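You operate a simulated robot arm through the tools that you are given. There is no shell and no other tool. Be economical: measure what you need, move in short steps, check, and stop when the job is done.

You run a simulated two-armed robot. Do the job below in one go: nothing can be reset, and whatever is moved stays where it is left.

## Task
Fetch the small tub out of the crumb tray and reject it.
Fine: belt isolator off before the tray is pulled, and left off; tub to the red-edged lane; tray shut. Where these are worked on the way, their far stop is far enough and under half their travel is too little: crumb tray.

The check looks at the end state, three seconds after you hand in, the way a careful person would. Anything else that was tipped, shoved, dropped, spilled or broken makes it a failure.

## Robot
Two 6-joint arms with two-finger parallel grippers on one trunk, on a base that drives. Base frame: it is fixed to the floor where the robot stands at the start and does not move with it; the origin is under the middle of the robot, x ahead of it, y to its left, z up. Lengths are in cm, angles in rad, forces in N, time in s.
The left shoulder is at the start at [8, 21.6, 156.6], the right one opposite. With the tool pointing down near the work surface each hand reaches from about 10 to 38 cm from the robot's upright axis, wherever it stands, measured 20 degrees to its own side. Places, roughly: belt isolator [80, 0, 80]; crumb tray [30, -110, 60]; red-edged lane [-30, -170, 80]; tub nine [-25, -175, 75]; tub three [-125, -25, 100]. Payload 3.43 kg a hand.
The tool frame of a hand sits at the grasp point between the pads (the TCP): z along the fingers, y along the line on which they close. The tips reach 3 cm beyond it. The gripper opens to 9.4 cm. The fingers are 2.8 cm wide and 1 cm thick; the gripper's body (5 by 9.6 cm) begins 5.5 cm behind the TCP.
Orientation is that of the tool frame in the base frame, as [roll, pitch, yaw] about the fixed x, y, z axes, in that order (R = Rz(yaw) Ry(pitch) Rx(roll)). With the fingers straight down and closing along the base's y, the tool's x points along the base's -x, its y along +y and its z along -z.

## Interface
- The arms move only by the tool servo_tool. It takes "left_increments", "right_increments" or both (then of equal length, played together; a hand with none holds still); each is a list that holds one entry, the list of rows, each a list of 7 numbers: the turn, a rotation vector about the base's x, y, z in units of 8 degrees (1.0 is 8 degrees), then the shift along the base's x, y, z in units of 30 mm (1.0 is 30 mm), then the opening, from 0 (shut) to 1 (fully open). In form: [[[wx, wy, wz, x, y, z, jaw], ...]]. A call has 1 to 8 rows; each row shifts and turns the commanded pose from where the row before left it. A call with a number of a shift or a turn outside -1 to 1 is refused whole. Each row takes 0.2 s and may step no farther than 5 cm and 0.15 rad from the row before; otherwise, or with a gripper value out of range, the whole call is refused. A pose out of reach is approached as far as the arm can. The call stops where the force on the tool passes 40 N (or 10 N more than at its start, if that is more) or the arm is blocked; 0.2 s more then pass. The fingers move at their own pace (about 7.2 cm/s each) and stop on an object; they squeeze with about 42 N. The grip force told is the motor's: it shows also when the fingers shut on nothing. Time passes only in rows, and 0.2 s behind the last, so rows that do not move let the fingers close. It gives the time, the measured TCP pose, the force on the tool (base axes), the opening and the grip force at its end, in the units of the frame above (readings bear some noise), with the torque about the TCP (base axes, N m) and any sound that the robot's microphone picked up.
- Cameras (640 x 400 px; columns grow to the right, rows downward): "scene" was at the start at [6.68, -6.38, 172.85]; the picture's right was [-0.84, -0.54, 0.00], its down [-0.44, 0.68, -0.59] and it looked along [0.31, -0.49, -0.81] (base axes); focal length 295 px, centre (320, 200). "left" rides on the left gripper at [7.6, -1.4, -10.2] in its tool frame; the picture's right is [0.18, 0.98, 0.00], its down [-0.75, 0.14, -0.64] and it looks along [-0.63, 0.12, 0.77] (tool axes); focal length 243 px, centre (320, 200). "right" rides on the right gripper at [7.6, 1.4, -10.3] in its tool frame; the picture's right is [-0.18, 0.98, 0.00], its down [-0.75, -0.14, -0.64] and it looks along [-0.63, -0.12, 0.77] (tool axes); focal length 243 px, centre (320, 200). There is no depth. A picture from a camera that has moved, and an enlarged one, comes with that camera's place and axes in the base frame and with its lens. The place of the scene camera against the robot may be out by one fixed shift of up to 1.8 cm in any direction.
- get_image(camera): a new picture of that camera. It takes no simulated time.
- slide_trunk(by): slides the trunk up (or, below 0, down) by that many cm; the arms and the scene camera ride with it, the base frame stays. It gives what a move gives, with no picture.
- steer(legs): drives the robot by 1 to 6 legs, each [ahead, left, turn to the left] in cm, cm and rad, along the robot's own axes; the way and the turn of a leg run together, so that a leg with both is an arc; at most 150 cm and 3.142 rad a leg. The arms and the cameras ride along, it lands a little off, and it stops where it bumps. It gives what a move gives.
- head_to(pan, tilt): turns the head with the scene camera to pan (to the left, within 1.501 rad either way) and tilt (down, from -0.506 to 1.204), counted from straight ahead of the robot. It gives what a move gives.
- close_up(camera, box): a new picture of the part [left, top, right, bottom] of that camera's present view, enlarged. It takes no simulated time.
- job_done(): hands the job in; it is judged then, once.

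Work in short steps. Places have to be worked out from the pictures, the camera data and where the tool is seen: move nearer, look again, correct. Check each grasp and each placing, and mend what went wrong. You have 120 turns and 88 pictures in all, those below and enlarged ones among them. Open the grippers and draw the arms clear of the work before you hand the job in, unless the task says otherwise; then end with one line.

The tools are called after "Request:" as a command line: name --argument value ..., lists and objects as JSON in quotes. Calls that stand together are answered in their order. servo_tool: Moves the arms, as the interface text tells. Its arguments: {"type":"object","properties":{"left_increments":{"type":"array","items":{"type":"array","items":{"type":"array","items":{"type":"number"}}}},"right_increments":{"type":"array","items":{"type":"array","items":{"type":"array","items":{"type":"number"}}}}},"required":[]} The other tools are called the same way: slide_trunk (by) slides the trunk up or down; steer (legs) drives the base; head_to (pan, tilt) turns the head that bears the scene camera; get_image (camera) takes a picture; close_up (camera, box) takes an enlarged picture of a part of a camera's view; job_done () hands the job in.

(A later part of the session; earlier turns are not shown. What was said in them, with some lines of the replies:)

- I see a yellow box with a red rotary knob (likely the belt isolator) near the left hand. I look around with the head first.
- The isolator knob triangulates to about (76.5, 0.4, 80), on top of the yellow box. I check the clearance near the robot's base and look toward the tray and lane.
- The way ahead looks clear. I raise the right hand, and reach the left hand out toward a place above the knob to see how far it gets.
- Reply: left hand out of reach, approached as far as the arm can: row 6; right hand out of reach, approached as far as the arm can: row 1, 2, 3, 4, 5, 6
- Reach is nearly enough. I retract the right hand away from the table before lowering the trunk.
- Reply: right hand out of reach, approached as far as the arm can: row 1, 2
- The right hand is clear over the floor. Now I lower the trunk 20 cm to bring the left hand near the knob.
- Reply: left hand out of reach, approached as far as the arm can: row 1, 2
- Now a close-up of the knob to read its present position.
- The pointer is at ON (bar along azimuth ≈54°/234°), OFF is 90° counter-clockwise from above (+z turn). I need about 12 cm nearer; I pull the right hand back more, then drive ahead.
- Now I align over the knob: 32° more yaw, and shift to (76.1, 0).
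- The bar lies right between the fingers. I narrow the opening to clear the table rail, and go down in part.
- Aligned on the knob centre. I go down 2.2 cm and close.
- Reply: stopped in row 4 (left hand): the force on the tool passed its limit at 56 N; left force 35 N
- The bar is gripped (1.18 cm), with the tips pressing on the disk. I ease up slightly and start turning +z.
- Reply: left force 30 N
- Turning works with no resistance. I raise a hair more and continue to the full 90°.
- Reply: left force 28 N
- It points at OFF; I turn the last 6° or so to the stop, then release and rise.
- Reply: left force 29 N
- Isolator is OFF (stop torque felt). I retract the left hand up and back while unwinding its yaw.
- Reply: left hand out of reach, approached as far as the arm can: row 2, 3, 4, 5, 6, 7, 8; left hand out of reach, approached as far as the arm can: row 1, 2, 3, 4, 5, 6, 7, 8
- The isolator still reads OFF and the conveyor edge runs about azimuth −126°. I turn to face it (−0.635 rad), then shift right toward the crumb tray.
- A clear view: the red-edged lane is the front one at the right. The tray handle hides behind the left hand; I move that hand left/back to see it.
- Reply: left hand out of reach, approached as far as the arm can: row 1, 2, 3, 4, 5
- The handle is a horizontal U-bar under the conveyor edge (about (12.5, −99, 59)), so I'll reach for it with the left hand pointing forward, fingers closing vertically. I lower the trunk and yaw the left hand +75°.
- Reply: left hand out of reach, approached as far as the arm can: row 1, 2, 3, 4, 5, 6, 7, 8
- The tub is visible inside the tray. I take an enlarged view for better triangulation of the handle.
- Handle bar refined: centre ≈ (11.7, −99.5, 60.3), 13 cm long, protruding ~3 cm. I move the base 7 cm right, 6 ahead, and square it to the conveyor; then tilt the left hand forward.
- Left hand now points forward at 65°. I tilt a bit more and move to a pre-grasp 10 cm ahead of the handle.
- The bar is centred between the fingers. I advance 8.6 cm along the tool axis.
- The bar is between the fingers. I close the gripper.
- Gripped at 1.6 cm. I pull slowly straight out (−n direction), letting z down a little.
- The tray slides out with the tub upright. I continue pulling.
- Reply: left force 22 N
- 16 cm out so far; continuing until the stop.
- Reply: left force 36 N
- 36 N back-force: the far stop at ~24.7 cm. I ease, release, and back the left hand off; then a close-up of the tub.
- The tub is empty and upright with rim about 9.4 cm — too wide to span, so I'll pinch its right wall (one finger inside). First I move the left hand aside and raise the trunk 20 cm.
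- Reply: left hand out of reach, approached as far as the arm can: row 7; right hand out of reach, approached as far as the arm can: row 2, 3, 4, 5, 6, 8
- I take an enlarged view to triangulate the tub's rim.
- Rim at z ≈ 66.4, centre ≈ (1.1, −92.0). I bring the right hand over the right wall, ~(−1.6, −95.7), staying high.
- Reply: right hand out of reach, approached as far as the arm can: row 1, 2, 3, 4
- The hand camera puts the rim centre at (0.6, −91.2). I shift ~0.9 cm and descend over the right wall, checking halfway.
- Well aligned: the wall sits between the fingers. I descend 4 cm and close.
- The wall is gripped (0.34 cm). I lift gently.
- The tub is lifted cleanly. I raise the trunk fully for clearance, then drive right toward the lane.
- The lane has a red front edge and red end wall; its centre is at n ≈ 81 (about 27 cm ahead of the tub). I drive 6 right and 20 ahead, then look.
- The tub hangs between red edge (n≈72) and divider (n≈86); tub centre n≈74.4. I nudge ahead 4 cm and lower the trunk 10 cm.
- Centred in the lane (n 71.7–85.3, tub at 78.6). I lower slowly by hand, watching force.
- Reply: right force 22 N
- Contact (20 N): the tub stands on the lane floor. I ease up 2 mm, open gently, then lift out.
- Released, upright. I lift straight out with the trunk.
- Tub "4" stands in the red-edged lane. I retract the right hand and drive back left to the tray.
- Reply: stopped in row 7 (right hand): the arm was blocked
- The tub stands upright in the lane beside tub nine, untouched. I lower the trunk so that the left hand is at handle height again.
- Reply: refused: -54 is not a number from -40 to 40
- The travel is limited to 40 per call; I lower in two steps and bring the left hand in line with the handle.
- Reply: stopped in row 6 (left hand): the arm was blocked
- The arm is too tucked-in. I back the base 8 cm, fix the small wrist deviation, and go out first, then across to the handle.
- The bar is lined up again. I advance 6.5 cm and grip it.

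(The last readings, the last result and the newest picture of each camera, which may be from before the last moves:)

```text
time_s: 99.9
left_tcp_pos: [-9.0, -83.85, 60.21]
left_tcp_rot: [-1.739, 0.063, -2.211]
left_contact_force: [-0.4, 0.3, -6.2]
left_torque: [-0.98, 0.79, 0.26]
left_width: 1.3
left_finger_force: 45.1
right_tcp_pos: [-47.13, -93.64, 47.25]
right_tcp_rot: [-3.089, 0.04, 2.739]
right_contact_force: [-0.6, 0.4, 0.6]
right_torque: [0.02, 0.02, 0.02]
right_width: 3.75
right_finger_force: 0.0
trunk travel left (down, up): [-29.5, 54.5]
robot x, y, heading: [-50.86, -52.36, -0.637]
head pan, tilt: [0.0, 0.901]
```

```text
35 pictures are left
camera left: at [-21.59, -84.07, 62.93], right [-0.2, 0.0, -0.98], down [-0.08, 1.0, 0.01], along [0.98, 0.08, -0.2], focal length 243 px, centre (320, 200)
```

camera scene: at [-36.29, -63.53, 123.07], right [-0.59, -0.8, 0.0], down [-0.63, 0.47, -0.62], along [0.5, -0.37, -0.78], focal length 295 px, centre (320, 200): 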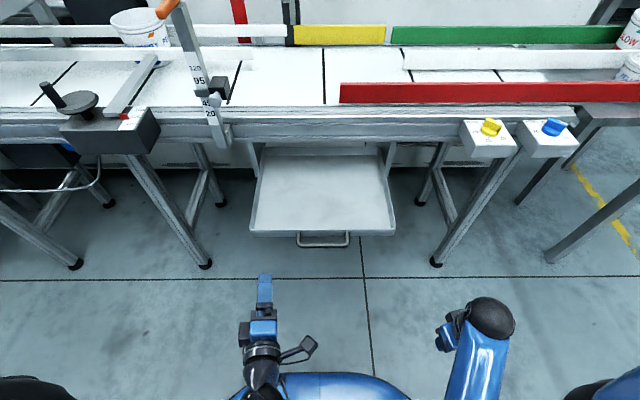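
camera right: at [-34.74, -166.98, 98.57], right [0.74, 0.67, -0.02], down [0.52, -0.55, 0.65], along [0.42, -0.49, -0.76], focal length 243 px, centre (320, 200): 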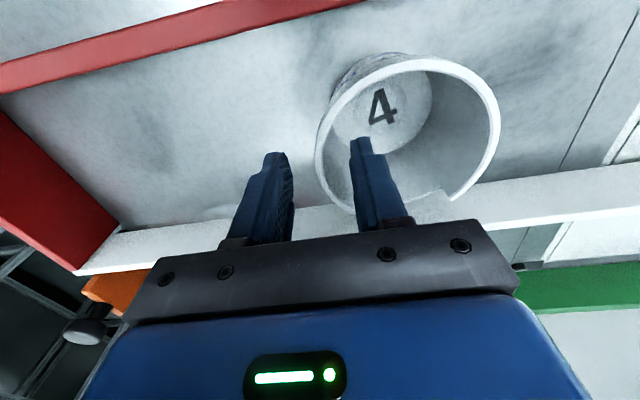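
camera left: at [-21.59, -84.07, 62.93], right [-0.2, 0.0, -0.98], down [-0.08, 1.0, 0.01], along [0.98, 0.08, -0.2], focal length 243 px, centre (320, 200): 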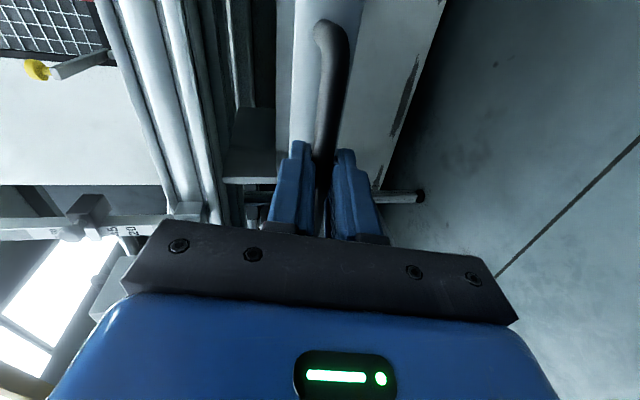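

Gripped. I push the tray straight in along +n, in two runs.

Request:
servo_tool --left_increments '[[[0, 0, 0, 0.3, -0.221, 0, 0], [0, 0, 0, 0.35, -0.258, 0, 0], [0, 0, 0, 0.35, -0.258, 0, 0], [0, 0, 0, 0.35, -0.258, 0, 0], [0, 0, 0, 0.35, -0.258, 0, 0], [0, 0, 0, 0.35, -0.258, 0, 0], [0, 0, 0, 0.35, -0.258, 0, 0], [0, 0, 0, 0.35, -0.258, 0, 0]]]'

Request:
servo_tool --left_increments '[[[0, 0, 0, 0.35, -0.258, 0, 0], [0, 0, 0, 0.35, -0.258, 0, 0], [0, 0, 0, 0.35, -0.258, 0, 0], [0, 0, 0, 0.35, -0.258, 0, 0], [0, 0, 0, 0.35, -0.258, 0, 0], [0, 0, 0, 0.35, -0.258, 0, 0], [0, 0, 0, 0.35, -0.258, 0, 0], [0, 0, 0, 0.35, -0.258, 0, 0]]]'

Request:
get_image --camera "scene"

```text
time_s: 101.7
left_tcp_pos: [-0.65, -89.94, 60.25]
left_tcp_rot: [-1.737, 0.064, -2.204]
left_contact_force: [16.2, 21.2, -10.5]
left_torque: [-0.99, 0.78, 0.24]
left_width: 1.32
left_finger_force: 45.5
right_tcp_pos: [-46.95, -93.55, 47.38]
right_tcp_rot: [-3.087, 0.039, 2.739]
right_contact_force: [-0.7, -0.1, 0.1]
right_torque: [0.03, 0.03, -0.01]
right_width: 3.76
right_finger_force: 0.0
trunk travel left (down, up): [-29.5, 54.5]
robot x, y, heading: [-50.57, -52.19, -0.636]
head pan, tilt: [0.0, 0.901]
```

```text
time_s: 103.5
left_tcp_pos: [7.83, -96.1, 60.29]
left_tcp_rot: [-1.737, 0.063, -2.208]
left_contact_force: [11.7, 16.2, -2.2]
left_torque: [-0.91, 0.69, 1.15]
left_width: 1.31
left_finger_force: 45.1
right_tcp_pos: [-46.99, -93.55, 47.32]
right_tcp_rot: [-3.089, 0.038, 2.738]
right_contact_force: [0.4, 0.1, -0.3]
right_torque: [0.01, 0.03, 0.0]
right_width: 3.77
right_finger_force: 0.1
trunk travel left (down, up): [-29.5, 54.5]
robot x, y, heading: [-51.11, -52.35, -0.637]
head pan, tilt: [0.0, 0.901]
```

```text
34 pictures are left
camera scene: at [-42.57, -58.62, 123.18], right [-0.59, -0.8, 0.0], down [-0.63, 0.47, -0.62], along [0.5, -0.37, -0.78], focal length 295 px, centre (320, 200)
```

scene: 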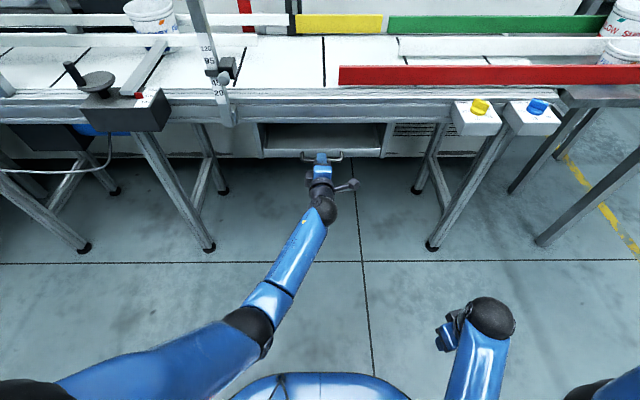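

About 4 cm to go; the side force says I'm slightly too far right. I relieve it and push to the stop.

Request:
servo_tool --left_increments '[[[0, 0, 0, 0.08, 0.1, 0, 0], [0, 0, 0, 0.3, -0.221, 0, 0], [0, 0, 0, 0.3, -0.221, 0, 0], [0, 0, 0, 0.25, -0.184, 0, 0], [0, 0, 0, 0.2, -0.147, 0, 0], [0, 0, 0, 0.2, -0.147, 0, 0], [0, 0, 0, 0.15, -0.11, 0, 0]]]'

Request:
get_image --camera "scene"

```text
time_s: 104.8
left_tcp_pos: [10.68, -98.37, 60.14]
left_tcp_rot: [-1.736, 0.063, -2.213]
left_contact_force: [-13.6, 13.7, 8.7]
left_torque: [-1.09, 0.66, 0.64]
left_width: 1.35
left_finger_force: 45.2
right_tcp_pos: [-47.32, -93.32, 47.37]
right_tcp_rot: [-3.089, 0.043, 2.741]
right_contact_force: [-0.5, 0.4, 0.4]
right_torque: [0.01, 0.01, -0.02]
right_width: 3.76
right_finger_force: 0.0
trunk travel left (down, up): [-29.5, 54.5]
robot x, y, heading: [-51.03, -51.74, -0.633]
head pan, tilt: [0.0, 0.901]
stopped in row 6 (left hand): the force on the tool passed its limit at 82 N (the readings are from after the stop); the commanded pose is now the measured one
```

```text
33 pictures are left
camera scene: at [-43.17, -58.38, 123.23], right [-0.59, -0.8, 0.0], down [-0.63, 0.46, -0.62], along [0.5, -0.37, -0.78], focal length 295 px, centre (320, 200)
```

scene: 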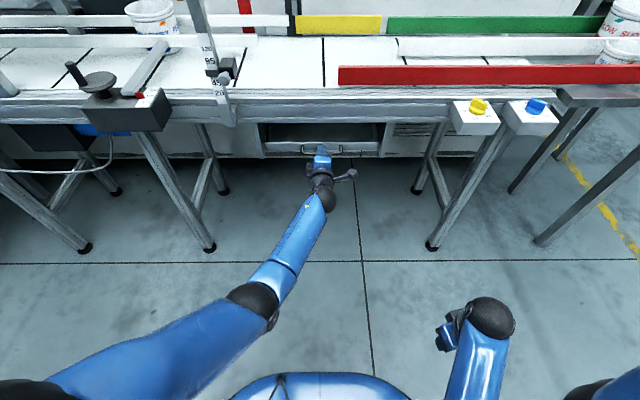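

A hard stop (82 N) at the original shut position. One small extra press, then release and back away.

Request:
servo_tool --left_increments '[[[0, 0, 0, 0.1, -0.074, 0, 0], [0, 0, 0, 0.06, -0.044, 0, 0]]]'

Request:
servo_tool --left_increments '[[[0, 0, 0, 0, 0, 0, 0.3], [0, 0, 0, 0, 0, 0, 0.6], [0, 0, 0, 0, 0, 0, 0.8], [0, 0, 0, -0.5, 0.37, 0.05, 0.8], [0, 0, 0, -0.5, 0.37, 0.05, 0.8], [0, 0, 0, -0.5, 0.37, 0.05, 0.8], [0, 0, 0, -0.5, 0.37, 0.05, 0.8], [0, 0, 0, -0.5, 0.37, 0, 0.8]]]'

Request:
close_up --camera "scene" --box '[240, 90, 400, 190]'

```text
time_s: 105.2
left_tcp_pos: [10.69, -98.31, 60.14]
left_tcp_rot: [-1.736, 0.061, -2.214]
left_contact_force: [-16.5, 16.5, 12.0]
left_torque: [-1.07, 0.63, 0.69]
left_width: 1.3
left_finger_force: 44.4
right_tcp_pos: [-47.48, -93.2, 47.48]
right_tcp_rot: [-3.09, 0.043, 2.741]
right_contact_force: [0.4, 0.0, 0.4]
right_torque: [-0.01, 0.01, 0.01]
right_width: 3.76
right_finger_force: 0.0
trunk travel left (down, up): [-29.5, 54.5]
robot x, y, heading: [-51.38, -51.99, -0.638]
head pan, tilt: [0.0, 0.901]
stopped in row 1 (left hand): the force on the tool passed its limit at 44 N (the readings are from after the stop); the commanded pose is now the measured one
```

```text
time_s: 107.0
left_tcp_pos: [3.36, -92.91, 60.28]
left_tcp_rot: [-1.739, 0.063, -2.215]
left_contact_force: [0.6, 0.1, -0.3]
left_torque: [0.02, 0.0, 0.01]
left_width: 7.52
left_finger_force: 0.0
right_tcp_pos: [-47.32, -93.47, 47.21]
right_tcp_rot: [-3.089, 0.04, 2.738]
right_contact_force: [0.0, 0.1, -0.3]
right_torque: [0.0, 0.03, -0.02]
right_width: 3.74
right_finger_force: 0.0
trunk travel left (down, up): [-29.5, 54.5]
robot x, y, heading: [-50.99, -52.58, -0.636]
head pan, tilt: [0.0, 0.901]
```

```text
4.00 times, centred on (320, 140) of scene
camera zoom: at [-42.97, -58.59, 123.19], right [-0.59, -0.8, 0.0], down [-0.63, 0.47, -0.62], along [0.5, -0.37, -0.78], focal length 1179 px, centre (320, 440)
```

zoom: 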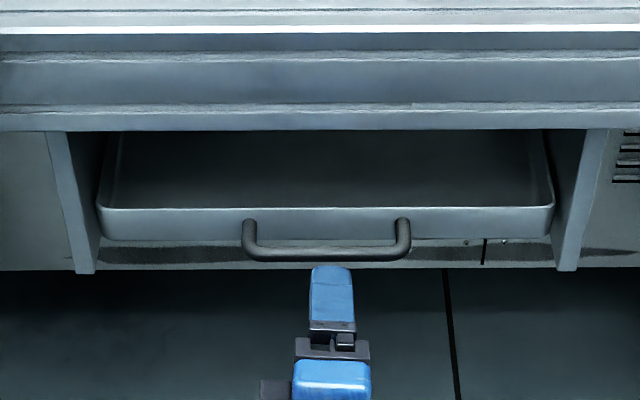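

The tray is back at its original shut position (handle n = 68.4, as before). I back off, open both grippers, and check the lane and isolator one last time.

Request:
steer --legs '[[-20, 0, 0]]'

Request:
servo_tool --left_increments '[[[0, 0, 0, 0, 0, 0, 1], [0, 0, 0, 0, 0, 0, 1], [0, 0, 0, 0, 0, 0, 1]]]' --right_increments '[[[0, 0, 0, 0, 0, 0, 1], [0, 0, 0, 0, 0, 0, 1], [0, 0, 0, 0, 0, 0, 1]]]'

Request:
slide_trunk --by 40

Request:
head_to --pan 0.0 --tilt 0.7

Request:
get_image --camera "scene"

```text
time_s: 107.8
left_tcp_pos: [3.04, -92.71, 60.35]
left_tcp_rot: [-1.742, 0.064, -2.216]
left_contact_force: [-0.2, 0.2, -0.2]
left_torque: [-0.01, -0.01, -0.04]
left_width: 7.52
left_finger_force: 0.2
right_tcp_pos: [-47.36, -93.13, 47.26]
right_tcp_rot: [-3.091, 0.041, 2.741]
right_contact_force: [-0.6, 0.4, 0.4]
right_torque: [-0.02, 0.0, 0.0]
right_width: 3.75
right_finger_force: 0.0
trunk travel left (down, up): [-29.5, 54.5]
robot x, y, heading: [-51.21, -51.7, -0.638]
head pan, tilt: [0.0, 0.901]
stopped in leg 1: the robot was blocked; the commanded pose is now the measured one
```

```text
time_s: 108.6
left_tcp_pos: [3.1, -92.6, 60.31]
left_tcp_rot: [-1.742, 0.065, -2.213]
left_contact_force: [0.6, 0.5, 0.1]
left_torque: [0.03, -0.01, 0.0]
left_width: 9.38
left_finger_force: 0.1
right_tcp_pos: [-47.36, -93.29, 47.38]
right_tcp_rot: [-3.091, 0.041, 2.74]
right_contact_force: [-0.1, -0.4, -0.4]
right_torque: [0.01, 0.01, 0.03]
right_width: 9.4
right_finger_force: 0.1
trunk travel left (down, up): [-29.5, 54.5]
robot x, y, heading: [-51.45, -52.0, -0.637]
head pan, tilt: [0.0, 0.901]
```

```text
time_s: 112.4
left_tcp_pos: [3.14, -92.76, 100.14]
left_tcp_rot: [-1.742, 0.064, -2.215]
left_contact_force: [-0.7, 0.2, -0.3]
left_torque: [0.01, 0.02, -0.02]
left_width: 9.4
left_finger_force: 0.1
right_tcp_pos: [-47.45, -93.08, 87.25]
right_tcp_rot: [-3.092, 0.04, 2.74]
right_contact_force: [0.2, 0.2, 0.1]
right_torque: [0.02, 0.02, 0.01]
right_width: 9.42
right_finger_force: 0.0
trunk travel left (down, up): [-69.5, 14.5]
robot x, y, heading: [-51.17, -51.84, -0.642]
head pan, tilt: [0.0, 0.901]
```

```text
time_s: 113.2
left_tcp_pos: [3.08, -92.67, 100.23]
left_tcp_rot: [-1.743, 0.063, -2.215]
left_contact_force: [-0.6, -0.6, 0.0]
left_torque: [0.01, 0.01, 0.01]
left_width: 9.38
left_finger_force: 0.1
right_tcp_pos: [-47.42, -93.17, 87.37]
right_tcp_rot: [-3.09, 0.04, 2.74]
right_contact_force: [0.2, 0.0, -0.3]
right_torque: [0.0, -0.02, -0.02]
right_width: 9.4
right_finger_force: 0.0
trunk travel left (down, up): [-69.5, 14.5]
robot x, y, heading: [-51.02, -52.09, -0.633]
head pan, tilt: [0.0, 0.7]
```

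```text
31 pictures are left
camera scene: at [-42.36, -58.93, 164.79], right [-0.59, -0.8, 0.0], down [-0.52, 0.38, -0.76], along [0.62, -0.45, -0.64], focal length 295 px, centre (320, 200)
```

scene: 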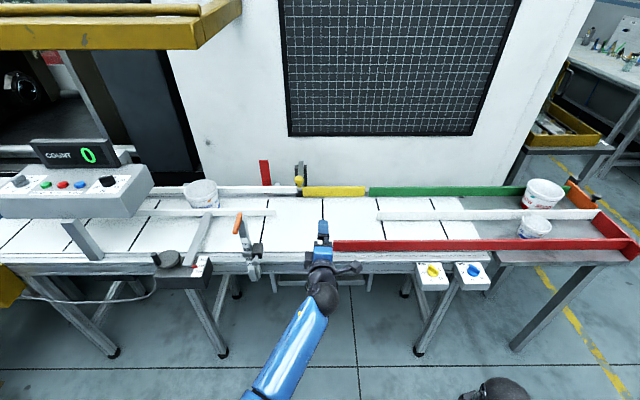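

The base was blocked going back; I look sideways/behind to make sure that nothing was shoved.

Request:
head_to --pan 1.5 --tilt 0.6

Request:
get_image --camera "scene"

Request:
head_to --pan -1.5 --tilt 0.6

Request:
get_image --camera "scene"

```text
time_s: 114.8
left_tcp_pos: [3.05, -92.71, 100.24]
left_tcp_rot: [-1.741, 0.064, -2.215]
left_contact_force: [0.3, 0.4, -0.1]
left_torque: [0.0, 0.0, 0.0]
left_width: 9.42
left_finger_force: 0.0
right_tcp_pos: [-47.41, -93.18, 87.32]
right_tcp_rot: [-3.091, 0.041, 2.739]
right_contact_force: [-0.1, 0.3, -0.3]
right_torque: [0.02, -0.01, 0.03]
right_width: 9.39
right_finger_force: 0.1
trunk travel left (down, up): [-69.5, 14.5]
robot x, y, heading: [-51.41, -51.81, -0.634]
head pan, tilt: [1.499, 0.6]
```

```text
30 pictures are left
camera scene: at [-43.45, -47.17, 165.66], right [0.76, -0.65, 0.0], down [-0.37, -0.43, -0.83], along [0.54, 0.63, -0.56], focal length 295 px, centre (320, 200)
```

scene: 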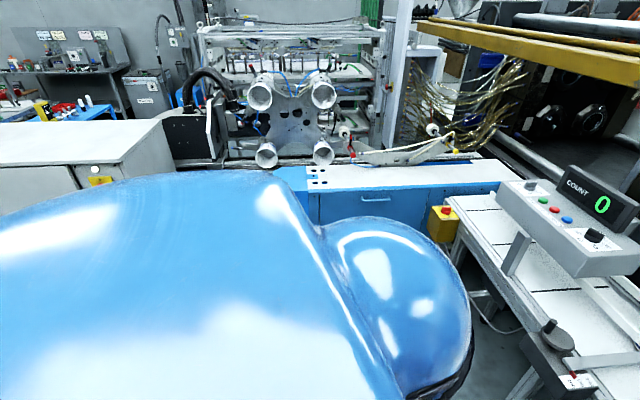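

```text
time_s: 117.4
left_tcp_pos: [3.07, -92.69, 100.21]
left_tcp_rot: [-1.742, 0.065, -2.215]
left_contact_force: [-0.2, -0.5, -0.6]
left_torque: [-0.04, 0.02, 0.0]
left_width: 9.41
left_finger_force: 0.1
right_tcp_pos: [-47.45, -93.17, 87.36]
right_tcp_rot: [-3.089, 0.042, 2.741]
right_contact_force: [-0.2, 0.6, 0.1]
right_torque: [0.0, 0.01, 0.03]
right_width: 9.41
right_finger_force: 0.1
trunk travel left (down, up): [-69.5, 14.5]
robot x, y, heading: [-51.32, -52.0, -0.639]
head pan, tilt: [-1.499, 0.6]
```

```text
29 pictures are left
camera scene: at [-53.92, -61.36, 165.66], right [-0.85, 0.53, 0.0], down [0.3, 0.48, -0.83], along [-0.44, -0.7, -0.56], focal length 295 px, centre (320, 200)
```

scene: 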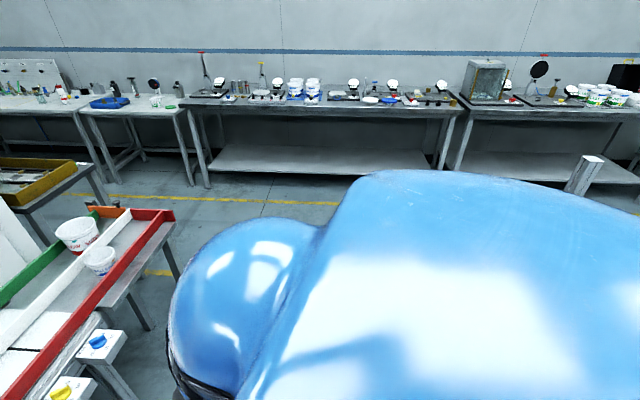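

Only large fixed furniture is behind me, and the bump stopped at once. I ease the base 3 cm forward, draw the left hand back from the conveyor, and verify the isolator and tray.

Request:
servo_tool --left_increments '[[[0, 0, 0, -0.7, 0.5, 0, 1], [0, 0, 0, -0.7, 0.5, 0, 1], [0, 0, 0, -0.7, 0.5, 0, 1], [0, 0, 0, -0.7, 0.5, 0, 1], [0, 0, 0, -0.7, 0.5, 0, 1], [0, 0, 0, -0.7, 0.5, 0, 1]]]'

Request:
steer --legs '[[4, 0, 0]]'

Request:
head_to --pan 0.8 --tilt 0.6

Request:
get_image --camera "scene"

```text
time_s: 118.8
left_tcp_pos: [-9.58, -83.68, 100.27]
left_tcp_rot: [-1.742, 0.064, -2.214]
left_contact_force: [-0.2, -0.2, 1.4]
left_torque: [0.04, -0.02, 0.02]
left_width: 9.39
left_finger_force: 0.1
right_tcp_pos: [-47.48, -93.22, 87.28]
right_tcp_rot: [-3.089, 0.039, 2.741]
right_contact_force: [-1.0, 0.0, 0.3]
right_torque: [0.0, -0.03, 0.02]
right_width: 9.4
right_finger_force: 0.0
trunk travel left (down, up): [-69.5, 14.5]
robot x, y, heading: [-51.48, -51.75, -0.634]
head pan, tilt: [-1.499, 0.6]
```

```text
time_s: 119.6
left_tcp_pos: [-7.02, -85.8, 100.41]
left_tcp_rot: [-1.735, 0.064, -2.216]
left_contact_force: [-0.7, 1.1, 0.3]
left_torque: [0.02, 0.03, -0.02]
left_width: 9.41
left_finger_force: 0.0
right_tcp_pos: [-44.72, -95.21, 87.48]
right_tcp_rot: [-3.09, 0.047, 2.74]
right_contact_force: [-1.0, 0.8, 0.6]
right_torque: [-0.06, -0.02, 0.03]
right_width: 9.41
right_finger_force: 0.1
trunk travel left (down, up): [-69.5, 14.5]
robot x, y, heading: [-48.08, -54.64, -0.639]
head pan, tilt: [-1.499, 0.6]
```

```text
time_s: 121.8
left_tcp_pos: [-6.54, -86.08, 100.19]
left_tcp_rot: [-1.741, 0.066, -2.216]
left_contact_force: [1.0, 0.1, 0.6]
left_torque: [-0.05, -0.02, -0.01]
left_width: 9.4
left_finger_force: 0.1
right_tcp_pos: [-44.36, -95.54, 87.32]
right_tcp_rot: [-3.091, 0.04, 2.739]
right_contact_force: [-0.7, -0.5, 0.1]
right_torque: [-0.07, 0.0, -0.02]
right_width: 9.4
right_finger_force: 0.1
trunk travel left (down, up): [-69.5, 14.5]
robot x, y, heading: [-48.14, -54.2, -0.635]
head pan, tilt: [0.799, 0.6]
```

```text
28 pictures are left
camera scene: at [-37.32, -54.8, 165.66], right [0.16, -0.99, 0.0], down [-0.56, -0.09, -0.82], along [0.81, 0.13, -0.57], focal length 295 px, centre (320, 200)
```

scene: 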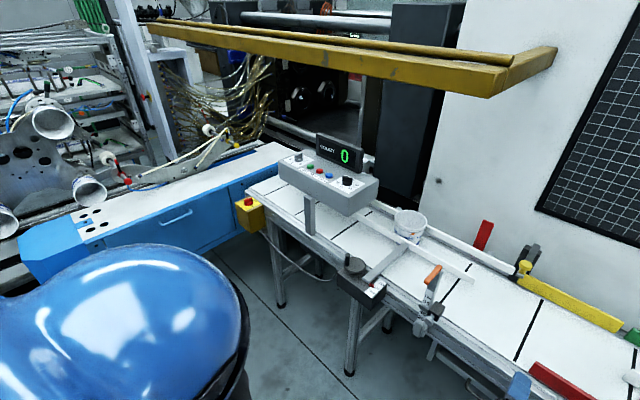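

Request:
close_up --camera "scene" --box '[225, 185, 275, 235]'

Request:
head_to --pan -0.3 --tilt 0.9

Request:
get_image --camera "scene"

```text
8.00 times, centred on (250, 210) of scene
camera zoom: at [-37.32, -54.8, 165.66], right [0.16, -0.99, 0.0], down [-0.56, -0.09, -0.82], along [0.81, 0.13, -0.57], focal length 2358 px, centre (880, 120)
```

zoom: 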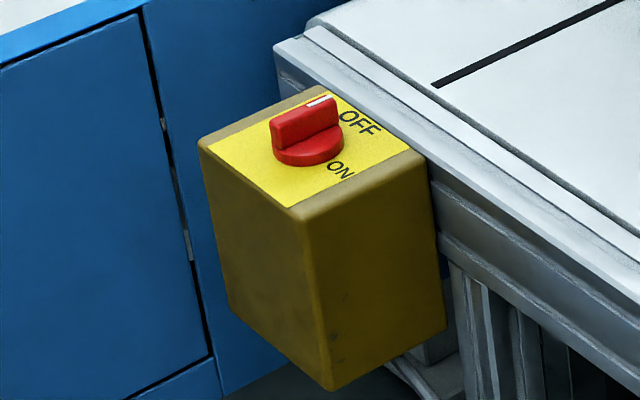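

```text
time_s: 123.1
left_tcp_pos: [-6.52, -86.12, 100.04]
left_tcp_rot: [-1.74, 0.063, -2.216]
left_contact_force: [-0.6, -0.6, -0.5]
left_torque: [0.0, 0.01, 0.01]
left_width: 9.41
left_finger_force: 0.1
right_tcp_pos: [-44.25, -95.47, 87.24]
right_tcp_rot: [-3.092, 0.039, 2.74]
right_contact_force: [0.4, 0.2, -0.2]
right_torque: [0.03, 0.05, -0.03]
right_width: 9.41
right_finger_force: 0.1
trunk travel left (down, up): [-69.5, 14.5]
robot x, y, heading: [-48.23, -54.27, -0.639]
head pan, tilt: [-0.3, 0.901]
```

```text
26 pictures are left
camera scene: at [-41.59, -62.29, 163.18], right [-0.81, -0.59, 0.0], down [-0.46, 0.63, -0.62], along [0.37, -0.5, -0.78], focal length 295 px, centre (320, 200)
```

scene: 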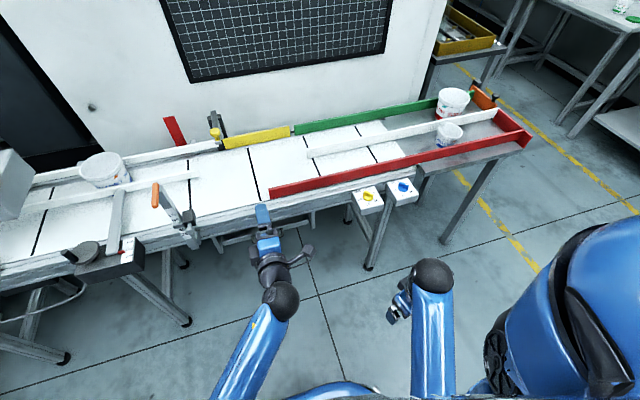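

The isolator reads OFF, the tray is shut, and tub 4 stands upright in the red-edged lane. Both grippers are open and the arms are clear, so I hand in.

Request:
job_done

```text
The job is handed in.
```

The belt isolator was switched off before the tray was pulled and is still off. The small tub (number 4) is upright in the red-edged lane, and the crumb tray is pushed shut to its stop. While backing away at the end, the base was blocked by something behind me. It stopped at once and I saw nothing moved, but I couldn't see directly behind.
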